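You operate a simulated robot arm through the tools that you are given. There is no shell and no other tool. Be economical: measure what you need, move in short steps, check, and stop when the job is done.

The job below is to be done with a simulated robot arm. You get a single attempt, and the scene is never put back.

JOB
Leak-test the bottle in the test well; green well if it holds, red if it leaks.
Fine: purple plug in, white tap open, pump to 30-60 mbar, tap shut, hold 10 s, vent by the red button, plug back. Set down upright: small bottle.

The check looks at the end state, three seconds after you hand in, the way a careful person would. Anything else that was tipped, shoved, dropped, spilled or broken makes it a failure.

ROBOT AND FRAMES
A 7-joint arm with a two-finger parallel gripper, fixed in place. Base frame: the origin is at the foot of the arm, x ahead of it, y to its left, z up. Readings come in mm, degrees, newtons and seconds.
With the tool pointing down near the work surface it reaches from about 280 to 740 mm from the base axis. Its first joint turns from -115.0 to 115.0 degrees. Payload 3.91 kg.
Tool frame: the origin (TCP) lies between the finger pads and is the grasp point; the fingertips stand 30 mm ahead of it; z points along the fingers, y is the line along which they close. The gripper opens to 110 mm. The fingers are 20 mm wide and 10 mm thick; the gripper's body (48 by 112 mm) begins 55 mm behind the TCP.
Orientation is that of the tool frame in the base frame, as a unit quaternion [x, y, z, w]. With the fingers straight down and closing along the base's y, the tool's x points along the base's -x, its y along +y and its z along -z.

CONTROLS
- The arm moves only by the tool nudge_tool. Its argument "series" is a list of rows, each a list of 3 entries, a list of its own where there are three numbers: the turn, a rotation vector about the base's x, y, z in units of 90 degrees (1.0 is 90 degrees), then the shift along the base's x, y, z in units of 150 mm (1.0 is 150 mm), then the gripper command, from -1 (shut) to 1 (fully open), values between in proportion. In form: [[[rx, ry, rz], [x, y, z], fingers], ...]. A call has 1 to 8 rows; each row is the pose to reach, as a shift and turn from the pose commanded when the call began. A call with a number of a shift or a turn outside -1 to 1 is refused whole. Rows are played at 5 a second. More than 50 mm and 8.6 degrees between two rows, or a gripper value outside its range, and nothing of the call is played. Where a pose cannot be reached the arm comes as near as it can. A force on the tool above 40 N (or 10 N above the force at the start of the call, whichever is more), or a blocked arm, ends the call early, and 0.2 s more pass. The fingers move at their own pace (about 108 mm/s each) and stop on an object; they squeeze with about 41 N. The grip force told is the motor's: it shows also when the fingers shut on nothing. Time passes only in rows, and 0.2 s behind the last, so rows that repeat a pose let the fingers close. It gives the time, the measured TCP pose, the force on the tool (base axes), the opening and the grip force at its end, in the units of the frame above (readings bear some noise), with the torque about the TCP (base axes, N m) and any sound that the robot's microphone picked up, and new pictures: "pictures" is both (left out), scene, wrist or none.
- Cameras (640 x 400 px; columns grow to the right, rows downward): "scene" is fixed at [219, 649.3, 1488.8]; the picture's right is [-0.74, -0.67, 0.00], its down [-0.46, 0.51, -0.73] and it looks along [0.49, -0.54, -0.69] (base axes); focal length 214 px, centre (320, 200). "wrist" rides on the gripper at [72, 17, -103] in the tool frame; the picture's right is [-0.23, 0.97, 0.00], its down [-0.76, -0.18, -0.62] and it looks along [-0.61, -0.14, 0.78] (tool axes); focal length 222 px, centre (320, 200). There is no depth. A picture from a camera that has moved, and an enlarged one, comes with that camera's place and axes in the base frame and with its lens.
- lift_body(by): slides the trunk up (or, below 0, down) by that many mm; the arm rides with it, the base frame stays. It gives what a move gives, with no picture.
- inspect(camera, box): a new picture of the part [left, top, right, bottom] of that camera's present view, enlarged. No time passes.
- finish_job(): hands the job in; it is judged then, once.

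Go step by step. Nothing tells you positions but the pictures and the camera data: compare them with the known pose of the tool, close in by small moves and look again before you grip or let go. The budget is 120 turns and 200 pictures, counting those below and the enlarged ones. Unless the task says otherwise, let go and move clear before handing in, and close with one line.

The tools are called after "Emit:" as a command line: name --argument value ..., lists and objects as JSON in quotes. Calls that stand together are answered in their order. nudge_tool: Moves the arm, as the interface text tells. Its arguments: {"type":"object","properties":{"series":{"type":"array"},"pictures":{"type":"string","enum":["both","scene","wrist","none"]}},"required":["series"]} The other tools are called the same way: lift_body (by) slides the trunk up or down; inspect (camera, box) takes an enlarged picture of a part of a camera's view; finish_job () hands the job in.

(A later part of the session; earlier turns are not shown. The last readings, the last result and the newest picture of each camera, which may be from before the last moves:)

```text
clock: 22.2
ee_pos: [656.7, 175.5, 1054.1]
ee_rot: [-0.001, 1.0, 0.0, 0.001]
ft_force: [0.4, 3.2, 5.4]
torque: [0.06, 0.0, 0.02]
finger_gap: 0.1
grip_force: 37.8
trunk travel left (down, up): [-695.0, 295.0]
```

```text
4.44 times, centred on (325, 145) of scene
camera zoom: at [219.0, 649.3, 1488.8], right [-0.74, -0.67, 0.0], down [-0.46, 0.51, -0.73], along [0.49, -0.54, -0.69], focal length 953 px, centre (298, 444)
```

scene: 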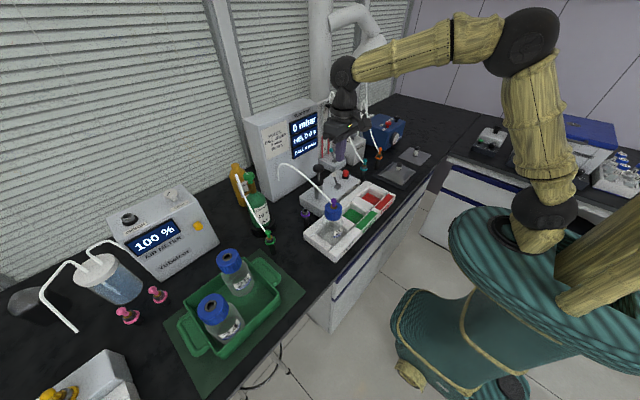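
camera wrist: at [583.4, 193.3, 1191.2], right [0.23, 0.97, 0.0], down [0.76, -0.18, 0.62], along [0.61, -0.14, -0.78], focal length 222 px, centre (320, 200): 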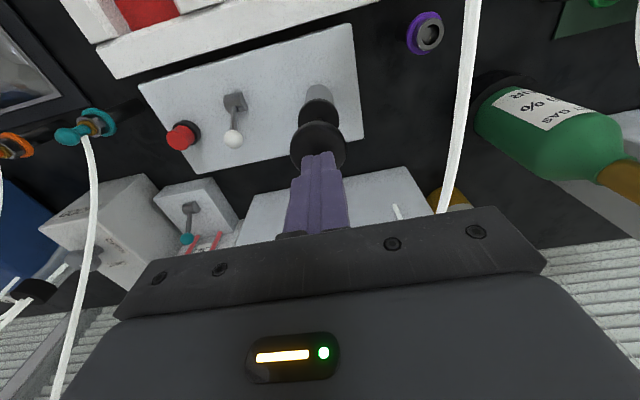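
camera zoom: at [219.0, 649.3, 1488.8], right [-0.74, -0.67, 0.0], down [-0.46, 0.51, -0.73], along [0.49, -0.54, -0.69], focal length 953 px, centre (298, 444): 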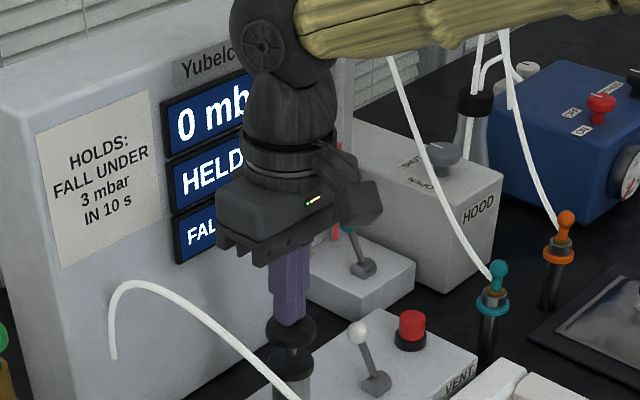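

The knob moved down about 18 mm with only 5 N, and the display still reads 0. I'll press further toward full stroke.

Emit:
nudge_tool --series '[[[0, 0, 0], [0, 0, -0.05], -1], [[0, 0, 0], [0, 0, -0.1], -1], [[0, 0, 0], [0, 0, -0.1], -1]]' --pictures "none"

Emit:
inspect --camera "scene" --box '[280, 100, 370, 190]'

```text
clock: 23.0
ee_pos: [655.0, 176.3, 1044.8]
ee_rot: [0.0, 1.0, 0.001, 0.005]
ft_force: [3.8, 2.6, 28.2]
torque: [0.07, 0.03, 0.04]
finger_gap: 0.2
grip_force: 37.7
trunk travel left (down, up): [-695.0, 295.0]
```

```text
4.44 times, centred on (325, 145) of scene
camera zoom: at [219.0, 649.3, 1488.8], right [-0.74, -0.67, 0.0], down [-0.46, 0.51, -0.73], along [0.49, -0.54, -0.69], focal length 953 px, centre (298, 444)
```

zoom: 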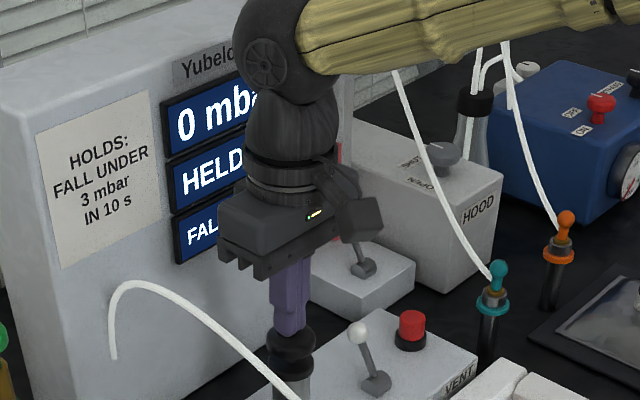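

The plunger bottomed out with the display still at 0, so the tap must be shut as it stands, leaning back. I'll rise and go behind the lever to swing it forward.

Emit:
nudge_tool --series '[[[0, 0, 0], [0, 0, 0.2], -1], [[0, 0, 0], [0, 0, 0.5], -1], [[0, 0, 0], [0.05, -0.25, 0.55], -1], [[0, 0, 0], [0.15, -0.5, 0.55], -1], [[0, 0, 0], [0.23, -0.66, 0.55], -1], [[0, 0, 0], [0.23, -0.66, 0.3], -1], [[0, 0, 0], [0.23, -0.66, 0.1], -1], [[0, 0, 0], [0.23, -0.66, 0.1], -1]]'

Emit:
inspect --camera "scene" --box '[270, 100, 390, 220]'

Emit:
inspect --camera "wrist" --box '[220, 60, 460, 240]'

```text
clock: 24.8
ee_pos: [689.6, 76.3, 1054.3]
ee_rot: [0.0, 1.0, 0.0, 0.0]
ft_force: [0.2, -0.7, -0.4]
torque: [0.03, 0.01, -0.01]
finger_gap: 0.1
grip_force: 38.1
trunk travel left (down, up): [-695.0, 295.0]
camera wrist: at [616.4, 93.1, 1157.6], right [0.23, 0.97, 0.0], down [0.76, -0.18, 0.62], along [0.61, -0.14, -0.78], focal length 222 px, centre (320, 200)
```

scene: 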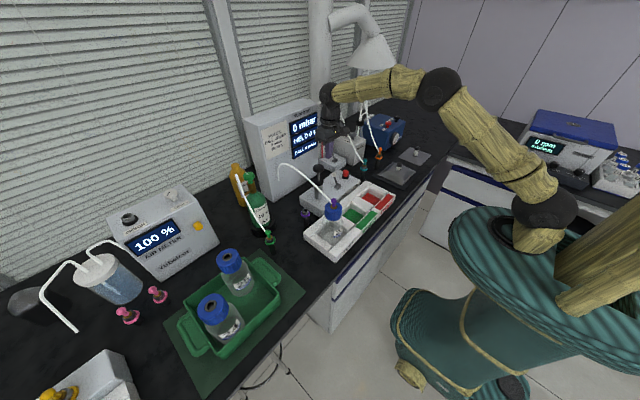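
wrist: 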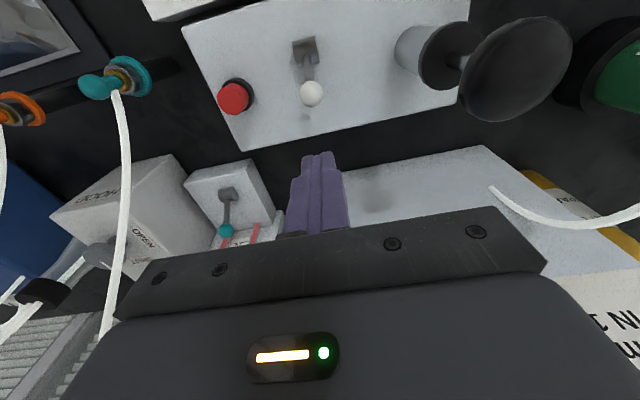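

```text
3.33 times, centred on (330, 160) of scene
camera zoom: at [219.0, 649.3, 1488.8], right [-0.74, -0.67, 0.0], down [-0.46, 0.51, -0.73], along [0.49, -0.54, -0.69], focal length 715 px, centre (287, 333)
```

zoom: 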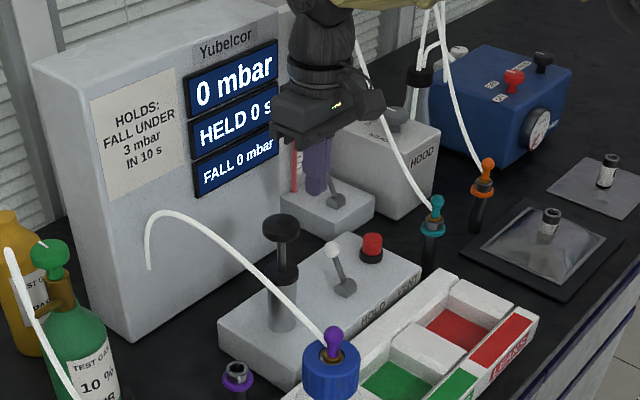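

```text
2.22 times, centred on (340, 150) of wrist
camera zoom: at [616.4, 93.1, 1157.6], right [0.23, 0.97, 0.0], down [0.76, -0.18, 0.62], along [0.61, -0.14, -0.78], focal length 494 px, centre (276, 311)
```

zoom: 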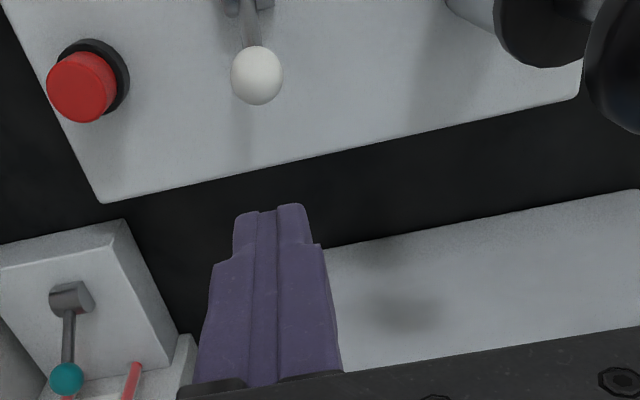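

The ball of the lever is at (662,76,952) and the fingers have about 8 mm of clearance behind it. I'll descend, then push forward.

Emit:
nudge_tool --series '[[[0, 0, 0], [0.01, 0, -0.25], -1], [[0, 0, 0], [0.01, 0, -0.45], -1], [[0, 0, 0], [0.01, 0, -0.56], -1], [[0, 0, 0], [-0.1, 0, -0.56], -1], [[0, 0, 0], [-0.2, 0, -0.56], -1], [[0, 0, 0], [-0.3, 0, -0.56], -1], [[0, 0, 0], [-0.38, 0, -0.56], -1], [[0, 0, 0], [-0.38, 0, -0.56], -1]]' --pictures "wrist"

Emit:
inspect --camera "scene" --box '[270, 100, 390, 220]'

```text
clock: 26.6
ee_pos: [633.1, 75.2, 971.4]
ee_rot: [0.0, 1.0, 0.0, 0.0]
ft_force: [0.8, -0.7, -0.6]
torque: [0.0, 0.0, 0.04]
finger_gap: 0.0
grip_force: 36.9
trunk travel left (down, up): [-695.0, 295.0]
camera wrist: at [560.4, 92.9, 1074.0], right [0.23, 0.97, 0.0], down [0.76, -0.18, 0.62], along [0.61, -0.14, -0.78], focal length 222 px, centre (320, 200)
```

wrist: 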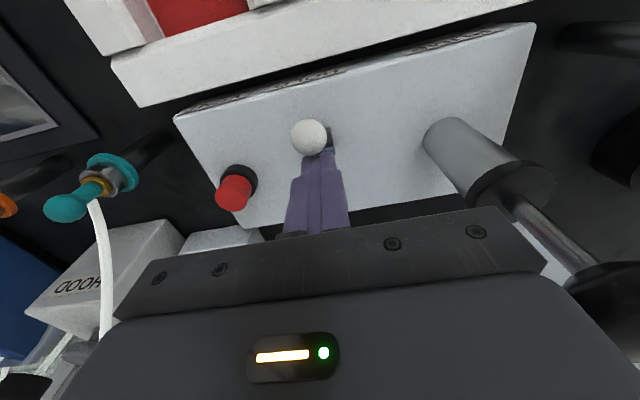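

```text
3.33 times, centred on (330, 160) of scene
camera zoom: at [219.0, 649.3, 1488.8], right [-0.74, -0.67, 0.0], down [-0.46, 0.51, -0.73], along [0.49, -0.54, -0.69], focal length 715 px, centre (287, 333)
```

zoom: 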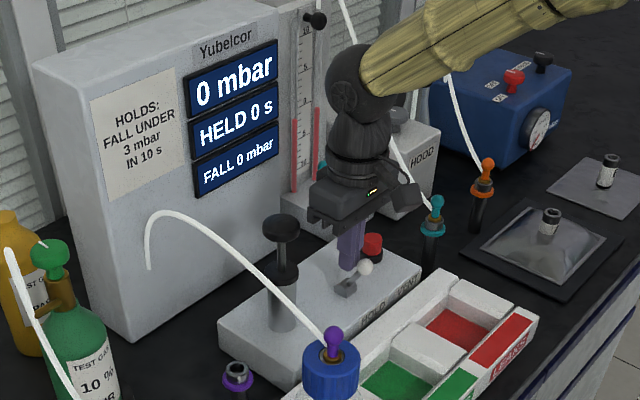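

The lever swung forward easily. I'll back off, rise, and check that it stays.

Emit:
nudge_tool --series '[[[0, 0, 0], [0.1, 0, 0], -1], [[0, 0, 0], [0.12, 0, 0.25], -1], [[0, 0, 0], [0.12, 0, 0.55], -1], [[0, 0, 0], [0.12, 0, 0.8], -1], [[0, 0, 0], [0.12, 0.2, 0.95], -1], [[0, 0, 0], [0.12, 0.2, 0.95], -1]]' --pictures "none"

Emit:
inspect --camera "scene" --box '[270, 100, 390, 220]'

Emit:
inspect --camera "wrist" --box '[180, 60, 500, 240]'

```text
clock: 28.0
ee_pos: [649.5, 104.9, 1114.9]
ee_rot: [0.0, 1.0, 0.0, 0.0]
ft_force: [0.0, -0.6, -0.2]
torque: [0.01, -0.02, -0.02]
finger_gap: 0.0
grip_force: 37.8
trunk travel left (down, up): [-695.0, 295.0]
```

```text
3.33 times, centred on (330, 160) of scene
camera zoom: at [219.0, 649.3, 1488.8], right [-0.74, -0.67, 0.0], down [-0.46, 0.51, -0.73], along [0.49, -0.54, -0.69], focal length 715 px, centre (287, 333)
```

zoom: 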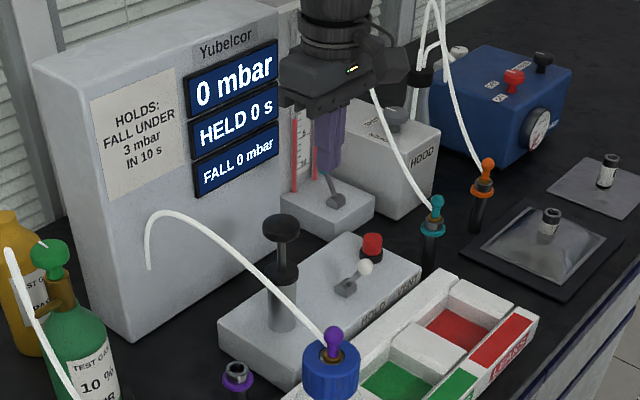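

```text
2.00 times, centred on (340, 150) of wrist
camera zoom: at [577.2, 121.4, 1217.5], right [0.23, 0.97, 0.0], down [0.76, -0.18, 0.62], along [0.61, -0.14, -0.78], focal length 444 px, centre (280, 300)
```

zoom: 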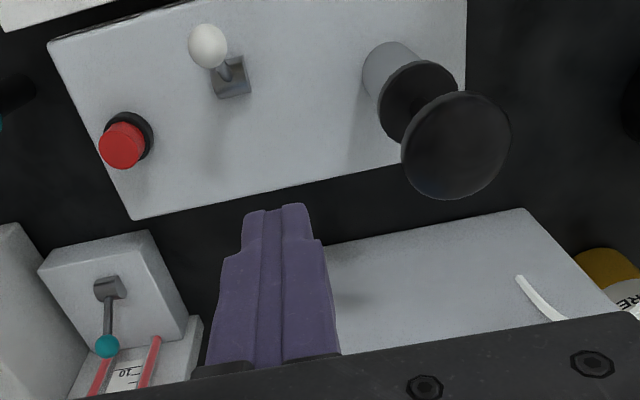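

The tap now stays forward. I'll return to the pump and press one stroke, watching the pressure.

Emit:
nudge_tool --series '[[[0, 0, 0], [0.02, 0.24, 0], -1], [[0, 0, 0], [0.043, 0.474, 0], -1], [[0, 0, 0], [0.043, 0.474, -0.2], -1], [[0, 0, 0], [0.043, 0.474, -0.3], -1], [[0, 0, 0], [0.043, 0.474, -0.38], -1], [[0, 0, 0], [0.043, 0.474, -0.38], -1]]' --pictures "none"

Emit:
inspect --camera "scene" --box '[280, 100, 370, 190]'

```text
clock: 29.4
ee_pos: [656.5, 174.2, 1057.7]
ee_rot: [0.001, 1.0, 0.0, 0.001]
ft_force: [2.8, 2.0, 5.1]
torque: [0.02, -0.07, -0.02]
finger_gap: 0.1
grip_force: 38.3
trunk travel left (down, up): [-695.0, 295.0]
```

```text
4.44 times, centred on (325, 145) of scene
camera zoom: at [219.0, 649.3, 1488.8], right [-0.74, -0.67, 0.0], down [-0.46, 0.51, -0.73], along [0.49, -0.54, -0.69], focal length 953 px, centre (298, 444)
```

zoom: 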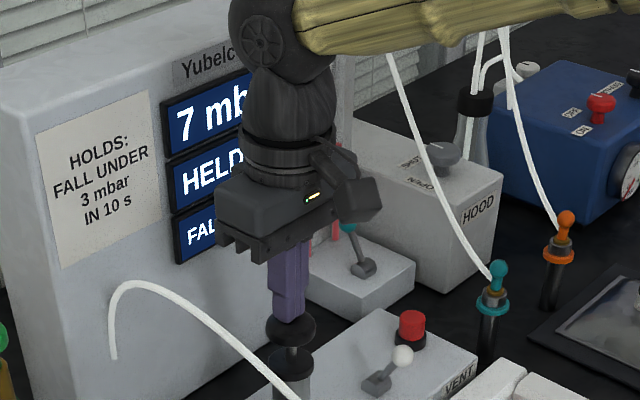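

Pressure is rising (7 mbar at mid-stroke). I'll finish this stroke and do another one.

Emit:
nudge_tool --series '[[[0, 0, 0], [0, 0, -0.07], -1], [[0, 0, 0], [0, 0, -0.07], -1], [[0, 0, 0], [0, 0, 0.16], -1], [[0, 0, 0], [0, 0, 0.16], -1], [[0, 0, 0], [0, 0, 0.16], -1]]' --pictures "none"

Emit:
inspect --camera "scene" --box '[280, 100, 370, 190]'

```text
clock: 30.6
ee_pos: [656.8, 174.0, 1079.2]
ee_rot: [0.0, 1.0, 0.0, 0.0]
ft_force: [-0.5, 0.0, 1.3]
torque: [-0.03, 0.04, -0.02]
finger_gap: 0.0
grip_force: 37.9
trunk travel left (down, up): [-695.0, 295.0]
```

```text
4.44 times, centred on (325, 145) of scene
camera zoom: at [219.0, 649.3, 1488.8], right [-0.74, -0.67, 0.0], down [-0.46, 0.51, -0.73], along [0.49, -0.54, -0.69], focal length 953 px, centre (298, 444)
```

zoom: 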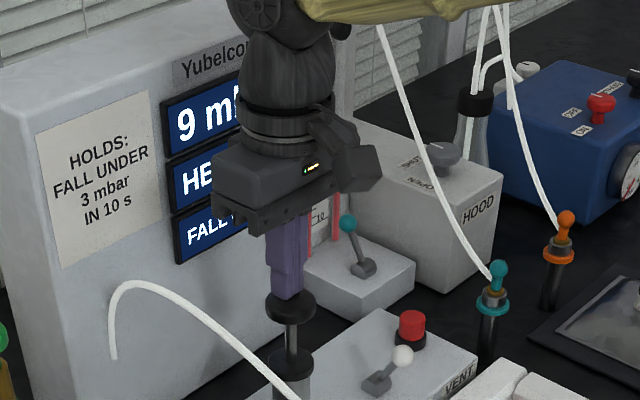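

One stroke gave about 9 mbar. I'll do two more.

Emit:
nudge_tool --series '[[[0, 0, 0], [0, 0, -0.12], -1], [[0, 0, 0], [0, 0, -0.225], -1], [[0, 0, 0], [0, 0, -0.225], -1], [[0, 0, 0], [0, 0, 0.0], -1], [[0, 0, 0], [0, 0, 0.0], -1], [[0, 0, 0], [0, 0, -0.225], -1], [[0, 0, 0], [0, 0, -0.225], -1], [[0, 0, 0], [0, 0, 0], -1]]' --pictures "none"

Emit:
inspect --camera "scene" --box '[280, 100, 370, 190]'

```text
clock: 32.4
ee_pos: [656.7, 174.8, 1080.2]
ee_rot: [-0.001, 1.0, 0.0, -0.001]
ft_force: [-1.4, -0.9, 1.2]
torque: [0.01, 0.04, -0.05]
finger_gap: 0.0
grip_force: 37.6
trunk travel left (down, up): [-695.0, 295.0]
```

```text
4.44 times, centred on (325, 145) of scene
camera zoom: at [219.0, 649.3, 1488.8], right [-0.74, -0.67, 0.0], down [-0.46, 0.51, -0.73], along [0.49, -0.54, -0.69], focal length 953 px, centre (298, 444)
```

zoom: 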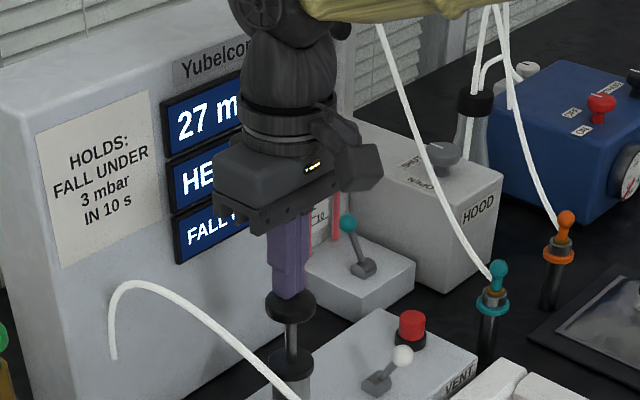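

The pressure is 27 mbar, so two more strokes should give about 45.

Emit:
nudge_tool --series '[[[0, 0, 0], [0, 0, -0.12], -1], [[0, 0, 0], [0, 0, -0.225], -1], [[0, 0, 0], [0, 0, -0.225], -1], [[0, 0, 0], [0, 0, 0.0], -1], [[0, 0, 0], [0, 0, 0.0], -1], [[0, 0, 0], [0, 0, -0.225], -1], [[0, 0, 0], [0, 0, -0.225], -1], [[0, 0, 0], [0, 0, 0], -1]]' --pictures "none"

Emit:
inspect --camera "scene" --box '[280, 100, 370, 190]'

```text
clock: 34.2
ee_pos: [657.7, 178.6, 1079.1]
ee_rot: [0.001, 1.0, 0.001, -0.001]
ft_force: [-0.7, -1.3, 2.5]
torque: [-0.06, 0.0, 0.02]
finger_gap: 0.2
grip_force: 37.2
trunk travel left (down, up): [-695.0, 295.0]
```

```text
4.44 times, centred on (325, 145) of scene
camera zoom: at [219.0, 649.3, 1488.8], right [-0.74, -0.67, 0.0], down [-0.46, 0.51, -0.73], along [0.49, -0.54, -0.69], focal length 953 px, centre (298, 444)
```

zoom: 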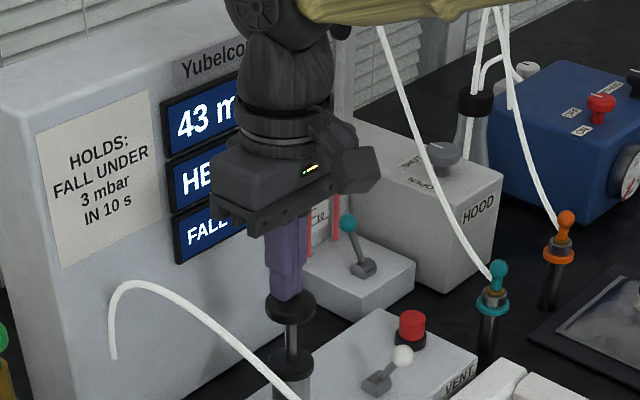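

The pressure is 43 mbar, which is in range. Now I'll shut the tap: go in front of the lever and push it back.

Emit:
nudge_tool --series '[[[0, 0, 0], [0, 0, 0.25], -1], [[0, 0, 0], [-0.15, -0.2, 0.25], -1], [[0, 0, 0], [-0.3, -0.45, 0.25], -1], [[0, 0, 0], [-0.51, -0.68, 0.2], -1], [[0, 0, 0], [-0.51, -0.68, -0.1], -1], [[0, 0, 0], [-0.51, -0.68, -0.35], -1], [[0, 0, 0], [-0.51, -0.68, -0.35], -1]]' --pictures "wrist"

Emit:
inspect --camera "scene" --box '[270, 100, 390, 220]'

```text
clock: 35.8
ee_pos: [577.6, 76.1, 1029.0]
ee_rot: [-0.001, 1.0, 0.0, -0.001]
ft_force: [0.1, 0.2, 0.0]
torque: [-0.01, -0.03, 0.02]
finger_gap: 0.0
grip_force: 37.5
trunk travel left (down, up): [-695.0, 295.0]
camera wrist: at [505.9, 92.7, 1132.2], right [0.23, 0.97, 0.0], down [0.76, -0.18, 0.62], along [0.61, -0.14, -0.78], focal length 222 px, centre (320, 200)
```

wrist: 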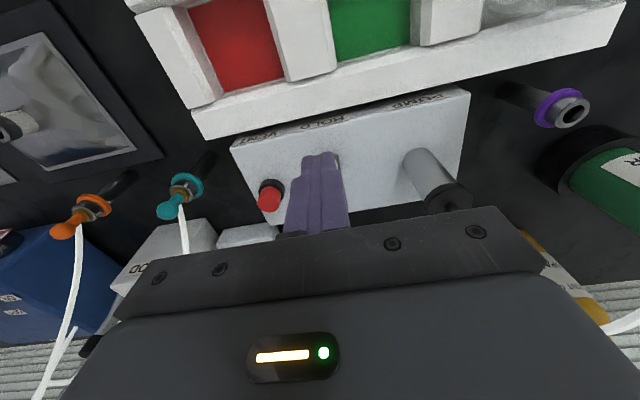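

```text
3.33 times, centred on (330, 160) of scene
camera zoom: at [219.0, 649.3, 1488.8], right [-0.74, -0.67, 0.0], down [-0.46, 0.51, -0.73], along [0.49, -0.54, -0.69], focal length 715 px, centre (287, 333)
```

zoom: 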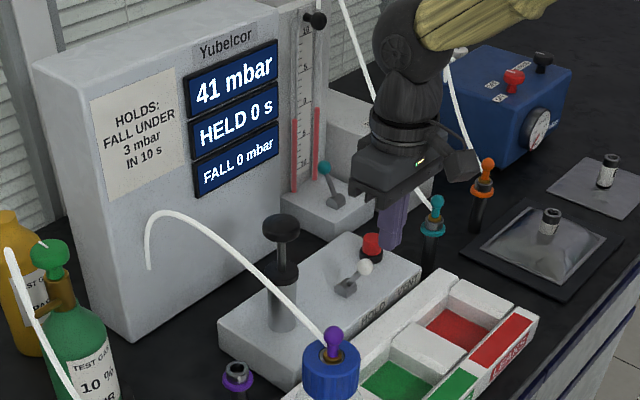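

The pressure is drifting down (41 mbar), so I'll shut the tap now.

Emit:
nudge_tool --series '[[[0, 0, 0], [0, -0.015, -0.25], -1], [[0, 0, 0], [0, -0.015, -0.43], -1], [[0, 0, 0], [0.15, -0.015, -0.43], -1], [[0, 0, 0], [0.28, -0.01, -0.42], -1], [[0, 0, 0], [0.38, -0.005, -0.4], -1], [[0, 0, 0], [0.44, 0, -0.4], -1], [[0, 0, 0], [0.44, 0, -0.4], -1]]' --pictures "wrist"

Emit:
inspect --camera "scene" --box '[270, 100, 390, 220]'

```text
clock: 37.4
ee_pos: [639.5, 75.7, 968.9]
ee_rot: [0.0, 1.0, -0.001, -0.009]
ft_force: [-20.7, -1.8, 14.5]
torque: [-0.05, 0.48, -0.01]
finger_gap: 0.0
grip_force: 38.2
trunk travel left (down, up): [-695.0, 295.0]
stopped in row 7: the force on the tool passed its limit at 42 N (the readings are from after the stop); the commanded pose is now the measured one
camera wrist: at [568.1, 92.4, 1072.5], right [0.23, 0.97, -0.01], down [0.77, -0.18, 0.61], along [0.59, -0.14, -0.79], focal length 222 px, centre (320, 200)
```

wrist: 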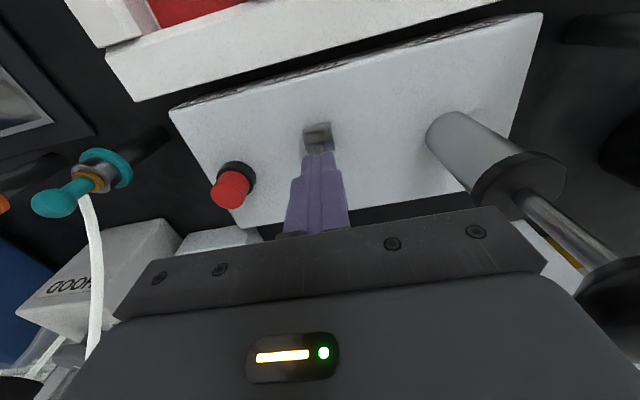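

```text
3.33 times, centred on (330, 160) of scene
camera zoom: at [219.0, 649.3, 1488.8], right [-0.74, -0.67, 0.0], down [-0.46, 0.51, -0.73], along [0.49, -0.54, -0.69], focal length 715 px, centre (287, 333)
```

zoom: 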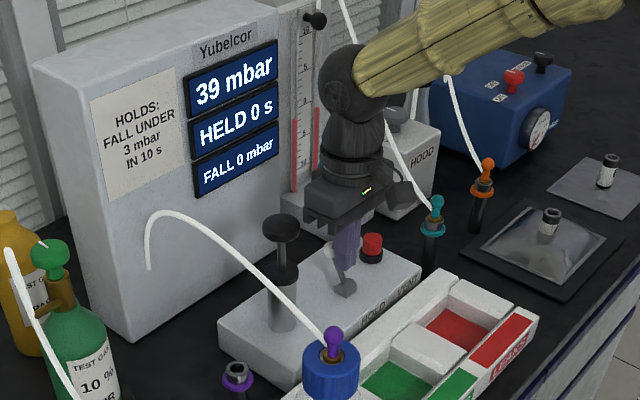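

The lever has hit its back stop. I'll back off and rise, then check whether the HELD timer is running.

Emit:
nudge_tool --series '[[[0, 0, 0], [-0.06, 0, 0], -1], [[0, 0, 0], [-0.1, 0, 0.1], -1], [[0, 0, 0], [-0.1, 0, 0.4], -1], [[0, 0, 0], [-0.1, 0, 0.6], -1], [[0, 0, 0], [-0.1, 0, 0.6], -1]]' --pictures "none"

Emit:
inspect --camera "scene" --box '[270, 100, 390, 220]'

```text
clock: 38.6
ee_pos: [627.7, 75.0, 1054.3]
ee_rot: [0.0, 1.0, -0.001, -0.008]
ft_force: [-0.6, 0.1, 1.1]
torque: [-0.02, -0.01, 0.01]
finger_gap: 0.2
grip_force: 37.9
trunk travel left (down, up): [-695.0, 295.0]
```

```text
3.33 times, centred on (330, 160) of scene
camera zoom: at [219.0, 649.3, 1488.8], right [-0.74, -0.67, 0.0], down [-0.46, 0.51, -0.73], along [0.49, -0.54, -0.69], focal length 715 px, centre (287, 333)
```

zoom: 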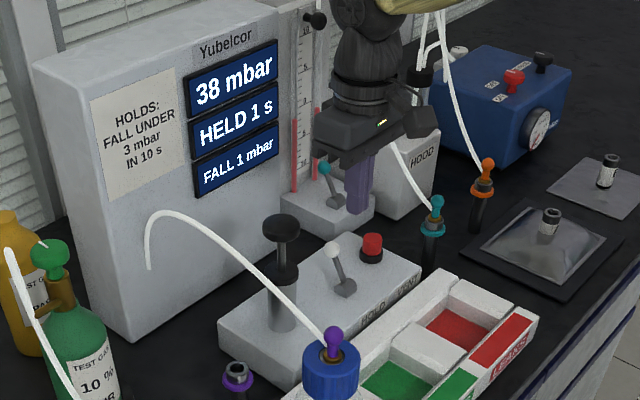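

The hold is running: 38 mbar, 1 s, fall 1 mbar. While it counts, I'll shift toward the vent button at a safe height and inspect clearances.

Emit:
nudge_tool --series '[[[0, -0.01, 0], [0.05, -0.1, 0.35], -1], [[0, -0.01, 0], [0.1, -0.25, 0.35], -1], [[0, -0.01, 0], [0.15, -0.4, 0.35], -1], [[0, -0.01, 0], [0.15, -0.4, 0.35], -1], [[0, -0.01, 0], [0.15, -0.4, 0.35], -1], [[0, -0.01, 0], [0.15, -0.4, 0.35], -1]]'

Emit:
inspect --camera "scene" --box '[270, 80, 410, 220]'

```text
refused: row 1 steps farther than a row can; nothing moved
```

```text
2.86 times, centred on (340, 150) of scene
camera zoom: at [219.0, 649.3, 1488.8], right [-0.74, -0.67, 0.0], down [-0.46, 0.51, -0.73], along [0.49, -0.54, -0.69], focal length 613 px, centre (263, 343)
```

zoom: 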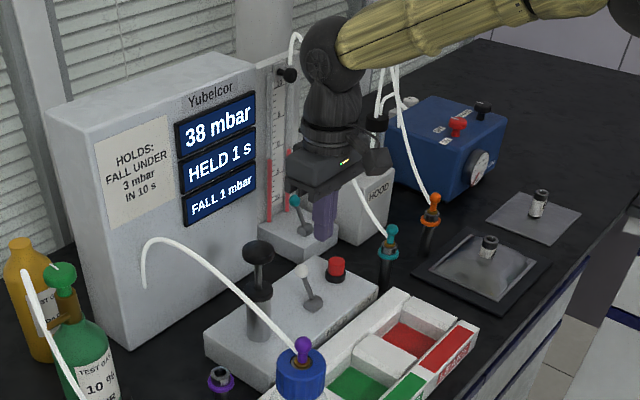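

Emit:
nudge_tool --series '[[[0, -0.01, 0], [0.0, 0, 0.2], -1], [[0, -0.01, 0], [0.0, -0.1, 0.35], -1], [[0, -0.01, 0], [0.0, -0.3, 0.35], -1], [[0, -0.01, 0], [0.0, -0.4, 0.35], -1], [[0, -0.01, 0], [0.0, -0.4, 0.35], -1], [[0, -0.01, 0], [0.0, -0.4, 0.35], -1]]' --pictures "wrist"

Emit:
inspect --camera "scene" --box '[270, 80, 410, 220]'

```text
clock: 40.0
ee_pos: [627.2, 15.4, 1106.3]
ee_rot: [0.0, 1.0, 0.0, -0.001]
ft_force: [0.3, 0.9, 0.2]
torque: [0.02, -0.02, 0.03]
finger_gap: 0.0
grip_force: 37.8
trunk travel left (down, up): [-695.0, 295.0]
camera wrist: at [555.3, 32.1, 1208.8], right [0.23, 0.97, 0.0], down [0.76, -0.18, 0.62], along [0.61, -0.14, -0.78], focal length 222 px, centre (320, 200)
```

wrist: 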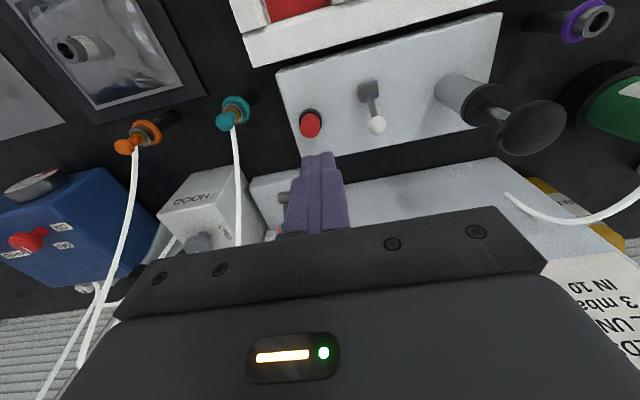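

```text
2.86 times, centred on (340, 150) of scene
camera zoom: at [219.0, 649.3, 1488.8], right [-0.74, -0.67, 0.0], down [-0.46, 0.51, -0.73], along [0.49, -0.54, -0.69], focal length 613 px, centre (263, 343)
```

zoom: 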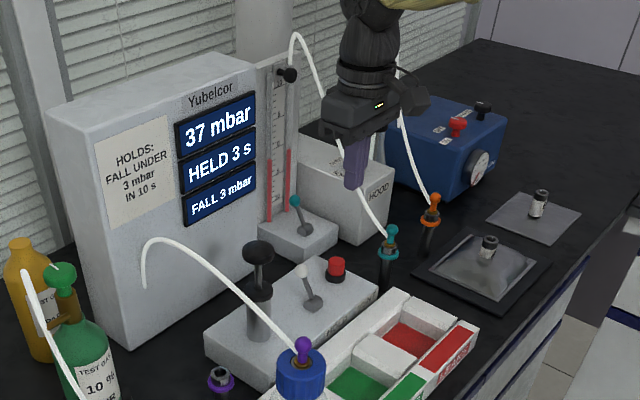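

It shows a fall of 3 mbar already at 3 s, so it looks like a leak, but I'll complete the 10 s. I'll move gently over the button meanwhile.

Emit:
nudge_tool --series '[[[0, 0, 0], [0.1, -0.06, 0], -1], [[0, 0, 0], [0.19, -0.115, 0], -1], [[0, 0, 0], [0.19, -0.115, -0.3], -1], [[0, 0, 0], [0.19, -0.115, -0.55], -1], [[0, 0, 0], [0.19, -0.115, -0.55], -1], [[0, 0, 0], [0.19, -0.115, -0.55], -1], [[0, 0, 0], [0.19, -0.115, -0.55], -1], [[0, 0, 0], [0.19, -0.115, -0.55], -1]]'

Emit:
nudge_tool --series '[[[0, 0, 0], [0, 0, 0], -1], [[0, 0, 0], [0, 0, 0], -1], [[0, 0, 0], [0, 0, 0], -1], [[0, 0, 0], [0, 0, 0], -1], [[0, 0, 0], [0, 0, 0], -1], [[0, 0, 0], [0, 0, 0], -1], [[0, 0, 0], [0, 0, 0], -1], [[0, 0, 0], [0, 0, 0], -1]]' --pictures "none"

Emit:
nudge_tool --series '[[[0, 0, 0], [0, 0, 0], -1], [[0, 0, 0], [0, 0, 0], -1], [[0, 0, 0], [0, 0, 0], -1], [[0, 0, 0], [0, 0, 0], -1], [[0, 0, 0], [0, 0, 0], -1], [[0, 0, 0], [0, 0, 0], -1], [[0, 0, 0], [0, 0, 0], -1], [[0, 0, 0], [0, 0, 0], -1]]' --pictures "none"

Emit:
nudge_tool --series '[[[0, 0, 0], [0, 0, 0], -1], [[0, 0, 0], [0, 0, 0], -1], [[0, 0, 0], [0, 0, 0], -1], [[0, 0, 0], [0, 0, 0], -1], [[0, 0, 0], [0, 0, 0], -1], [[0, 0, 0], [0, 0, 0], -1], [[0, 0, 0], [0, 0, 0], -1], [[0, 0, 0], [0, 0, 0], -1]]' --pictures "none"

Emit:
nudge_tool --series '[[[0, 0, 0], [0, 0, 0], -1], [[0, 0, 0], [0, 0, 0], -1], [[0, 0, 0], [0, 0, 0], -1], [[0, 0, 0], [0, 0, 0], -1]]' --pictures "wrist"

Emit:
inspect --camera "scene" --box '[270, 80, 410, 220]'

```text
clock: 41.8
ee_pos: [657.1, -1.6, 1024.3]
ee_rot: [0.001, 1.0, -0.002, 0.0]
ft_force: [-0.1, 1.0, -0.6]
torque: [0.02, -0.05, -0.05]
finger_gap: 0.1
grip_force: 38.1
trunk travel left (down, up): [-695.0, 295.0]
camera wrist: at [584.8, 15.2, 1127.2], right [0.23, 0.97, 0.0], down [0.76, -0.18, 0.62], along [0.61, -0.14, -0.78], focal length 222 px, centre (320, 200)
```

scene: 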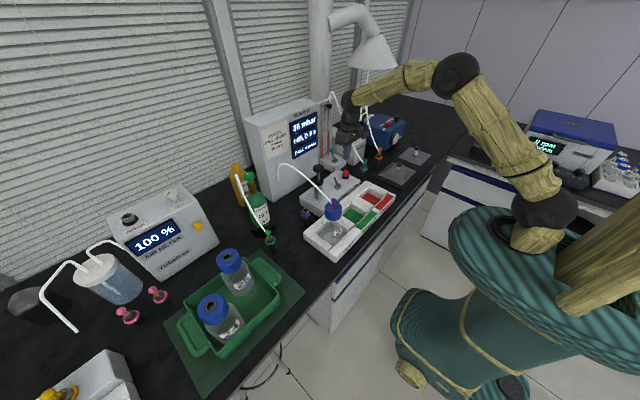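
wrist: 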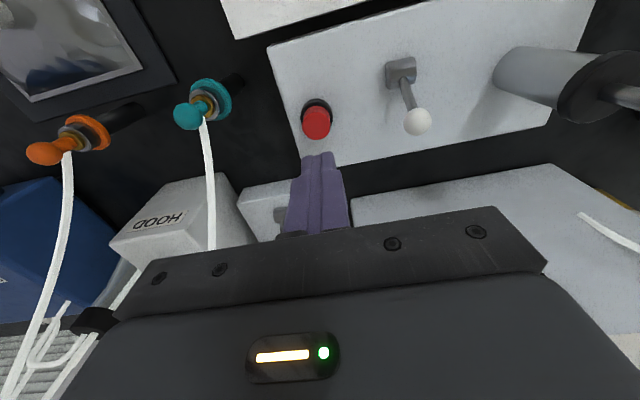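

```text
clock: 43.6
ee_pos: [657.0, -1.9, 1023.9]
ee_rot: [-0.001, 1.0, -0.001, 0.0]
ft_force: [0.4, 0.0, -0.5]
torque: [0.0, 0.0, 0.0]
finger_gap: 0.0
grip_force: 37.5
trunk travel left (down, up): [-695.0, 295.0]
```

```text
clock: 45.4
ee_pos: [657.4, -2.1, 1023.8]
ee_rot: [0.0, 1.0, -0.001, 0.0]
ft_force: [1.2, -0.8, -0.5]
torque: [-0.03, -0.03, -0.01]
finger_gap: 0.2
grip_force: 38.1
trunk travel left (down, up): [-695.0, 295.0]
```

```text
clock: 47.2
ee_pos: [657.2, -1.9, 1024.4]
ee_rot: [0.0, 1.0, -0.001, 0.0]
ft_force: [0.0, -0.4, -0.5]
torque: [0.03, 0.02, 0.01]
finger_gap: 0.0
grip_force: 38.1
trunk travel left (down, up): [-695.0, 295.0]
```

```text
clock: 48.2
ee_pos: [657.3, -1.5, 1024.2]
ee_rot: [0.0, 1.0, -0.001, 0.0]
ft_force: [-0.3, -0.9, 0.3]
torque: [0.02, -0.01, -0.01]
finger_gap: 0.2
grip_force: 37.6
trunk travel left (down, up): [-695.0, 295.0]
camera wrist: at [584.8, 15.2, 1127.2], right [0.23, 0.97, 0.0], down [0.76, -0.18, 0.62], along [0.61, -0.14, -0.78], focal length 222 px, centre (320, 200)
```

wrist: 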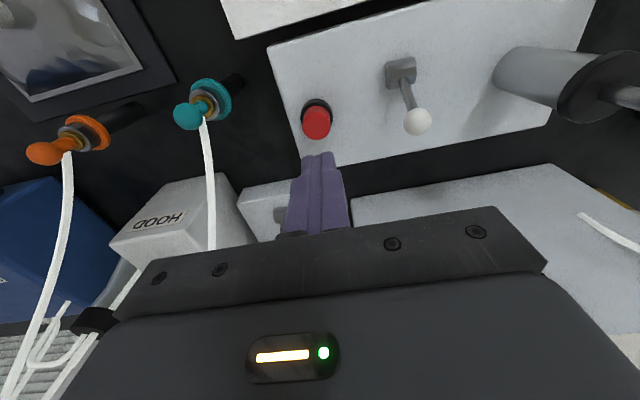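

```text
2.86 times, centred on (340, 150) of scene
camera zoom: at [219.0, 649.3, 1488.8], right [-0.74, -0.67, 0.0], down [-0.46, 0.51, -0.73], along [0.49, -0.54, -0.69], focal length 613 px, centre (263, 343)
```

zoom: 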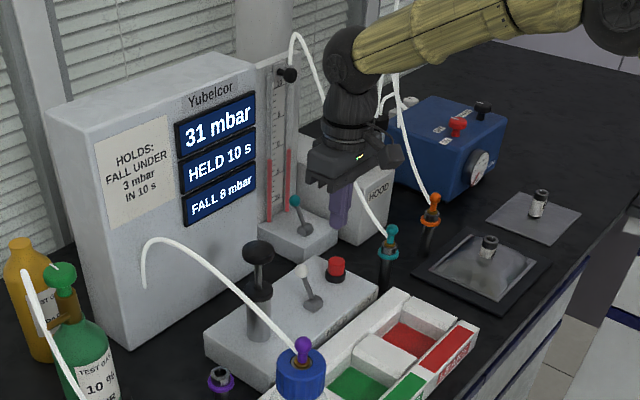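

The hold is complete: 10 s with a fall of 8 mbar, so it leaks and goes to the red well. I'll vent by pressing the red button.

Emit:
nudge_tool --series '[[[0, 0, 0], [-0.012, -0.01, -0.25], -1], [[0, 0, 0], [-0.012, -0.01, -0.45], -1], [[0, 0, 0], [-0.012, -0.01, -0.51], -1], [[0, 0, 0], [-0.012, -0.01, -0.54], -1], [[0, 0, 0], [-0.012, -0.01, -0.56], -1], [[0, 0, 0], [-0.012, -0.01, -0.56], -1]]' --pictures "none"

Emit:
inspect --camera "scene" --box '[270, 80, 410, 220]'

```text
clock: 49.6
ee_pos: [655.4, -3.4, 943.5]
ee_rot: [0.0, 1.0, 0.0, 0.005]
ft_force: [6.2, 1.4, 28.3]
torque: [-0.02, -0.19, 0.01]
finger_gap: 0.0
grip_force: 37.6
trunk travel left (down, up): [-695.0, 295.0]
heard: click
```

```text
2.86 times, centred on (340, 150) of scene
camera zoom: at [219.0, 649.3, 1488.8], right [-0.74, -0.67, 0.0], down [-0.46, 0.51, -0.73], along [0.49, -0.54, -0.69], focal length 613 px, centre (263, 343)
```

zoom: 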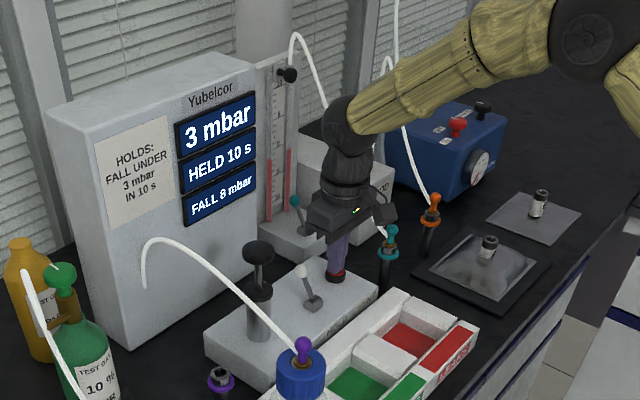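

It clicked and the pressure is dropping (3 mbar). I'll hold briefly until it reads 0, then rise.

Emit:
nudge_tool --series '[[[0, 0, 0], [0, 0, 0], -1], [[0, 0, 0], [0, 0, 0], -1], [[0, 0, 0], [0, 0, 0], -1], [[0, 0, 0], [0, 0, 0], -1], [[0, 0, 0], [0, 0, 0.3], -1], [[0, 0, 0], [0, 0, 0.6], -1], [[0, 0, 0], [0, 0, 0.9], -1], [[0, 0, 0], [0, 0, 0.9], -1]]' --pictures "none"

Emit:
inspect --camera "scene" --box '[270, 80, 410, 220]'

```text
clock: 51.4
ee_pos: [654.3, -1.6, 1075.4]
ee_rot: [0.0, 1.0, -0.002, -0.001]
ft_force: [-0.4, -0.2, -0.4]
torque: [-0.02, 0.01, 0.01]
finger_gap: 0.0
grip_force: 38.0
trunk travel left (down, up): [-695.0, 295.0]
```

```text
2.86 times, centred on (340, 150) of scene
camera zoom: at [219.0, 649.3, 1488.8], right [-0.74, -0.67, 0.0], down [-0.46, 0.51, -0.73], along [0.49, -0.54, -0.69], focal length 613 px, centre (263, 343)
```

zoom: 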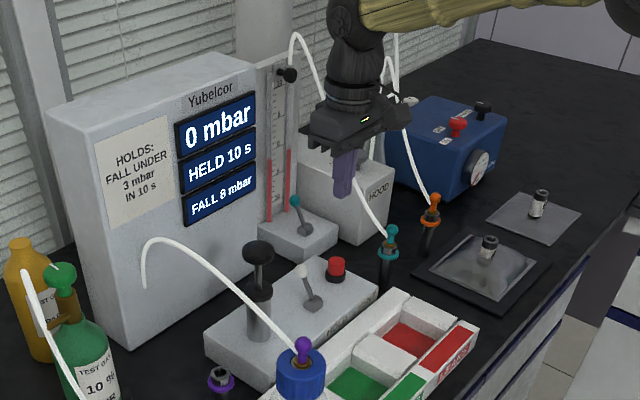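

Vented to 0 mbar. Now I'll go back to the plug in the bottle cap.

Emit:
nudge_tool --series '[[[0, 0, 0], [0, 0, 0.3], -1], [[0, 0, 0], [-0.2, 0.15, 0.4], -1], [[0, 0, 0], [-0.4, 0.35, 0.4], -1], [[0, 0, 0], [-0.6, 0.55, 0.4], -0.6], [[0, 0, 0], [-0.8, 0.75, 0.4], -0.3], [[0, 0, 0], [-0.98, 0.95, 0.4], -0.3], [[0, 0, 0], [-0.98, 1.0, 0.4], -0.3]]' --pictures "none"

Emit:
nudge_tool --series '[[[0, 0, 0], [0, 0.3, 0], -0.3], [[0, 0, 0], [0, 0.6, 0], -0.3], [[0, 0, 0], [0, 0.82, 0], -0.3], [[0, 0, 0], [0, 0.82, -0.1], -0.3], [[0, 0, 0], [0, 0.82, -0.1], -0.3]]'

Emit:
inspect --camera "wrist" --box '[220, 50, 420, 200]'

```text
clock: 53.0
ee_pos: [506.7, 149.3, 1136.1]
ee_rot: [0.0, 1.0, -0.001, 0.001]
ft_force: [-0.2, -0.8, -0.2]
torque: [0.03, -0.02, 0.02]
finger_gap: 38.5
grip_force: 0.1
trunk travel left (down, up): [-695.0, 295.0]
```

```text
clock: 54.2
ee_pos: [507.5, 269.3, 1122.5]
ee_rot: [0.001, 1.0, -0.001, 0.0]
ft_force: [0.2, 1.2, -0.2]
torque: [0.02, -0.01, 0.01]
finger_gap: 38.6
grip_force: 0.1
trunk travel left (down, up): [-695.0, 295.0]
camera wrist: at [434.9, 286.6, 1224.2], right [0.23, 0.97, 0.0], down [0.76, -0.18, 0.62], along [0.61, -0.14, -0.78], focal length 222 px, centre (320, 200)
```

scene: 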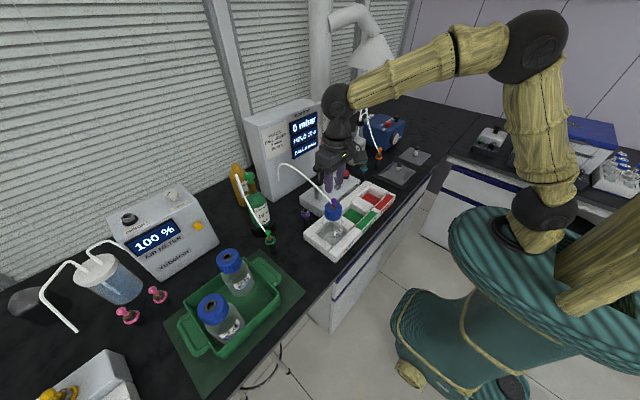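
wrist: 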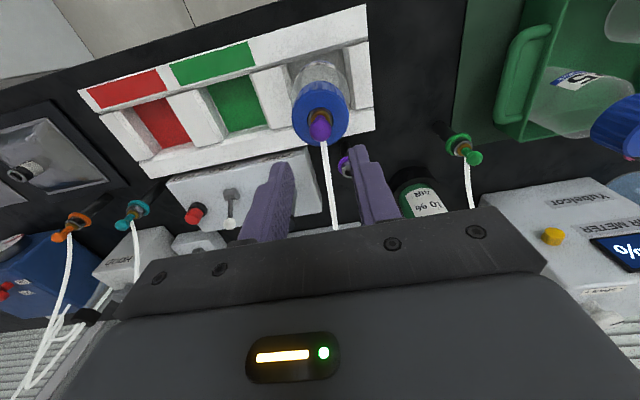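

```text
2.67 times, centred on (320, 125) of wrist
camera zoom: at [434.9, 286.6, 1224.2], right [0.23, 0.97, 0.0], down [0.76, -0.18, 0.62], along [0.61, -0.14, -0.78], focal length 592 px, centre (320, 400)
```

zoom: 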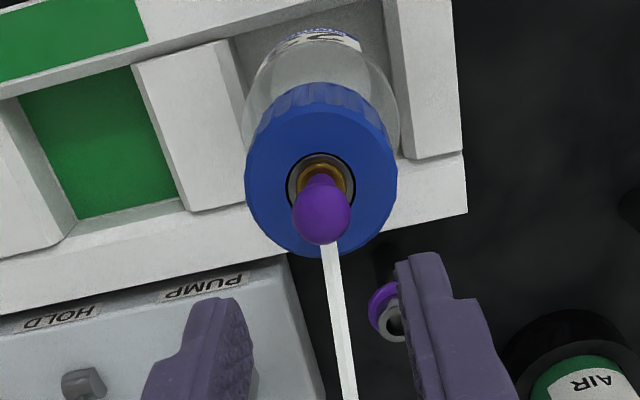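

The plug ball is at about (505,271.5,1037). I'll descend over it and grip.

Emit:
nudge_tool --series '[[[0, 0, 0], [-0.012, 0.012, -0.25], -0.3], [[0, 0, 0], [-0.012, 0.012, -0.4], -0.3], [[0, 0, 0], [-0.012, 0.012, -0.475], -0.3], [[0, 0, 0], [-0.012, 0.012, -0.475], -0.3], [[0, 0, 0], [-0.012, 0.012, -0.475], -0.6], [[0, 0, 0], [-0.012, 0.012, -0.475], -1], [[0, 0, 0], [-0.012, 0.012, -0.475], -1]]' --pictures "wrist"

Emit:
inspect --camera "scene" --box '[310, 170, 360, 220]'

```text
clock: 55.8
ee_pos: [505.3, 270.0, 1051.1]
ee_rot: [0.0, 1.0, -0.001, 0.0]
ft_force: [-0.1, 0.0, -0.7]
torque: [0.01, 0.01, -0.02]
finger_gap: 17.3
grip_force: 41.4
trunk travel left (down, up): [-695.0, 295.0]
camera wrist: at [433.6, 288.7, 1153.0], right [0.23, 0.97, 0.0], down [0.76, -0.18, 0.62], along [0.61, -0.14, -0.78], focal length 222 px, centre (320, 200)
```

wrist: 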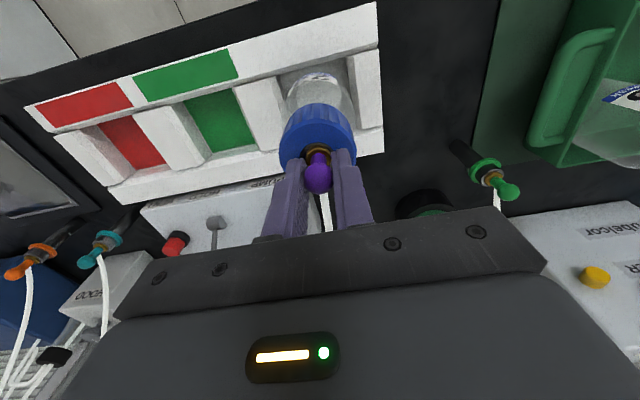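

```text
8.00 times, centred on (335, 195) of scene
camera zoom: at [219.0, 649.3, 1488.8], right [-0.74, -0.67, 0.0], down [-0.46, 0.51, -0.73], along [0.49, -0.54, -0.69], focal length 1716 px, centre (200, 240)
```

zoom: 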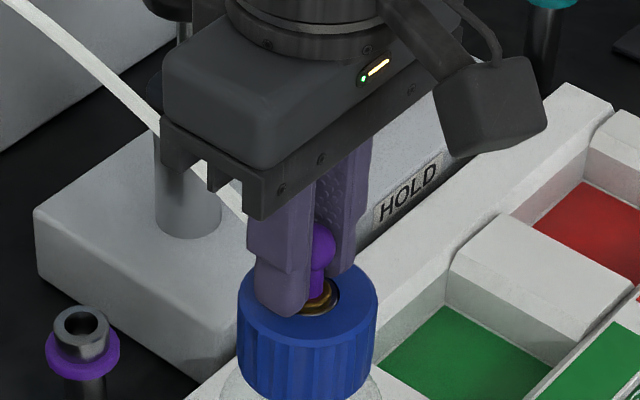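

Gripped. I'll pull straight up and check that the bottle stays.

Emit:
nudge_tool --series '[[[0, 0, 0], [0, 0, 0.05], -1], [[0, 0, 0], [0, 0, 0.1], -1], [[0, 0, 0], [0, 0, 0.2], -1], [[0, 0, 0], [0, 0, 0.38], -1], [[0, 0, 0], [0, 0, 0.38], -1]]' --pictures "none"

Emit:
inspect --camera "scene" --box '[290, 160, 380, 250]'

```text
clock: 57.0
ee_pos: [505.6, 272.2, 1106.9]
ee_rot: [0.0, 1.0, -0.001, 0.0]
ft_force: [-1.6, -0.8, 0.0]
torque: [0.02, 0.02, 0.02]
finger_gap: 17.2
grip_force: 40.9
trunk travel left (down, up): [-695.0, 295.0]
```

```text
4.44 times, centred on (335, 205) of scene
camera zoom: at [219.0, 649.3, 1488.8], right [-0.74, -0.67, 0.0], down [-0.46, 0.51, -0.73], along [0.49, -0.54, -0.69], focal length 953 px, centre (253, 178)
```

zoom: 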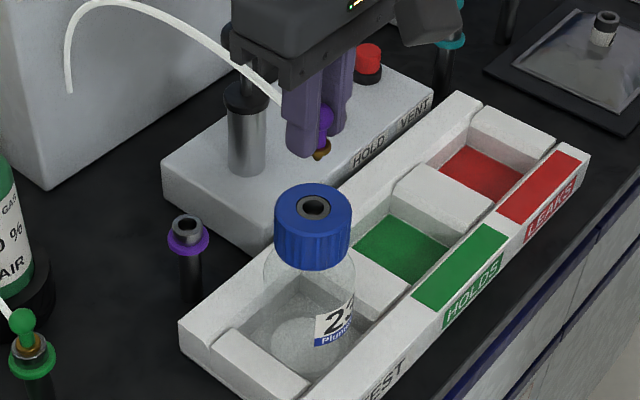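

The bottle stayed and the plug is out. I'll carry it back over its holder.

Emit:
nudge_tool --series '[[[0, 0, 0], [0.25, 0.04, 0.03], -1], [[0, 0, 0], [0.5, 0.09, 0.03], -1], [[0, 0, 0], [0.755, 0.132, 0.03], -1], [[0, 0, 0], [0.755, 0.132, -0.25], -1], [[0, 0, 0], [0.755, 0.132, -0.5], -1], [[0, 0, 0], [0.755, 0.132, -0.6], -1], [[0, 0, 0], [0.755, 0.132, -0.6], -1]]' --pictures "none"

Emit:
inspect --camera "scene" --box '[280, 170, 330, 220]'

Emit:
inspect --camera "wrist" --box '[240, 80, 400, 200]'

```text
clock: 58.6
ee_pos: [619.6, 290.2, 1017.8]
ee_rot: [0.001, 1.0, 0.0, 0.0]
ft_force: [0.9, 0.8, -1.3]
torque: [-0.01, 0.02, 0.0]
finger_gap: 16.9
grip_force: 40.7
trunk travel left (down, up): [-695.0, 295.0]
```

```text
8.00 times, centred on (305, 195) of scene
camera zoom: at [219.0, 649.3, 1488.8], right [-0.74, -0.67, 0.0], down [-0.46, 0.51, -0.73], along [0.49, -0.54, -0.69], focal length 1716 px, centre (440, 240)
```

zoom: 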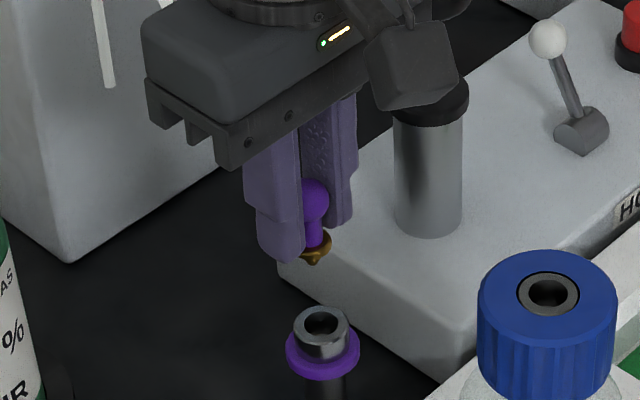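

```text
3.33 times, centred on (320, 140) of wrist
camera zoom: at [547.5, 307.7, 1121.1], right [0.23, 0.97, 0.0], down [0.76, -0.18, 0.62], along [0.61, -0.14, -0.78], focal length 740 px, centre (320, 400)
```

zoom: 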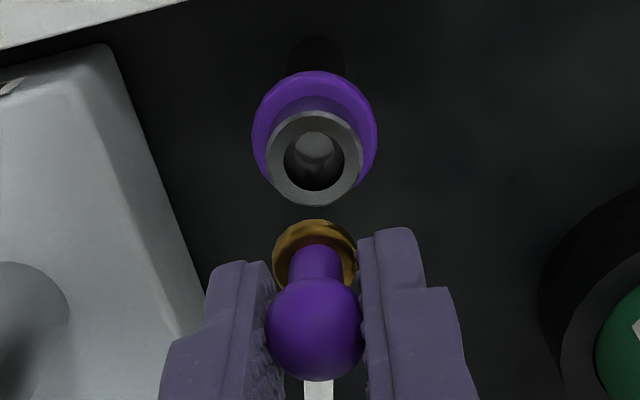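

The plug seems about 2.5 mm too far in +x relative to the holder. I'll correct that, lower partway and check.

Emit:
nudge_tool --series '[[[0, 0, 0], [-0.017, 0.004, 0], -1], [[0, 0, 0], [-0.017, 0.004, -0.1], -1], [[0, 0, 0], [-0.017, 0.004, -0.15], -1], [[0, 0, 0], [-0.017, 0.004, -0.15], -1]]' --pictures "none"

Emit:
inspect --camera "scene" --box '[290, 185, 320, 215]'

Emit:
inspect --camera "wrist" --box '[240, 80, 400, 200]'

```text
clock: 59.6
ee_pos: [616.9, 292.5, 995.1]
ee_rot: [0.0, 1.0, 0.0, 0.001]
ft_force: [0.2, 0.0, 0.0]
torque: [0.01, 0.03, -0.02]
finger_gap: 17.2
grip_force: 41.1
trunk travel left (down, up): [-695.0, 295.0]
```

```text
13.33 times, centred on (305, 200) of scene
camera zoom: at [219.0, 649.3, 1488.8], right [-0.74, -0.67, 0.0], down [-0.46, 0.51, -0.73], along [0.49, -0.54, -0.69], focal length 2860 px, centre (520, 200)
```

zoom: 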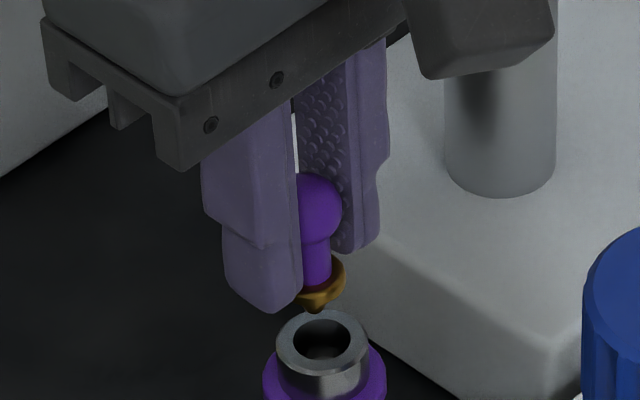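

```text
3.33 times, centred on (320, 140) of wrist
camera zoom: at [544.8, 309.5, 1098.1], right [0.23, 0.97, 0.0], down [0.76, -0.18, 0.62], along [0.61, -0.14, -0.78], focal length 740 px, centre (320, 400)
```

zoom: 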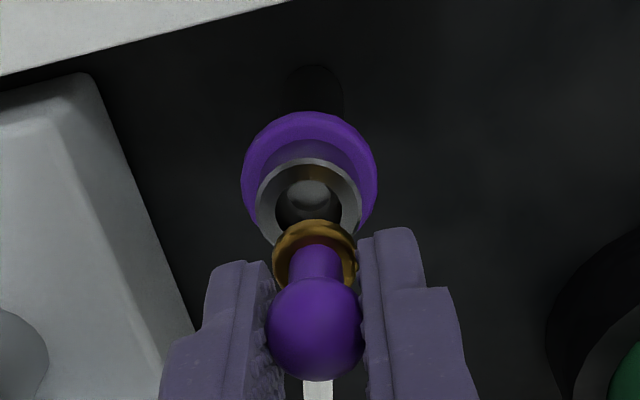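

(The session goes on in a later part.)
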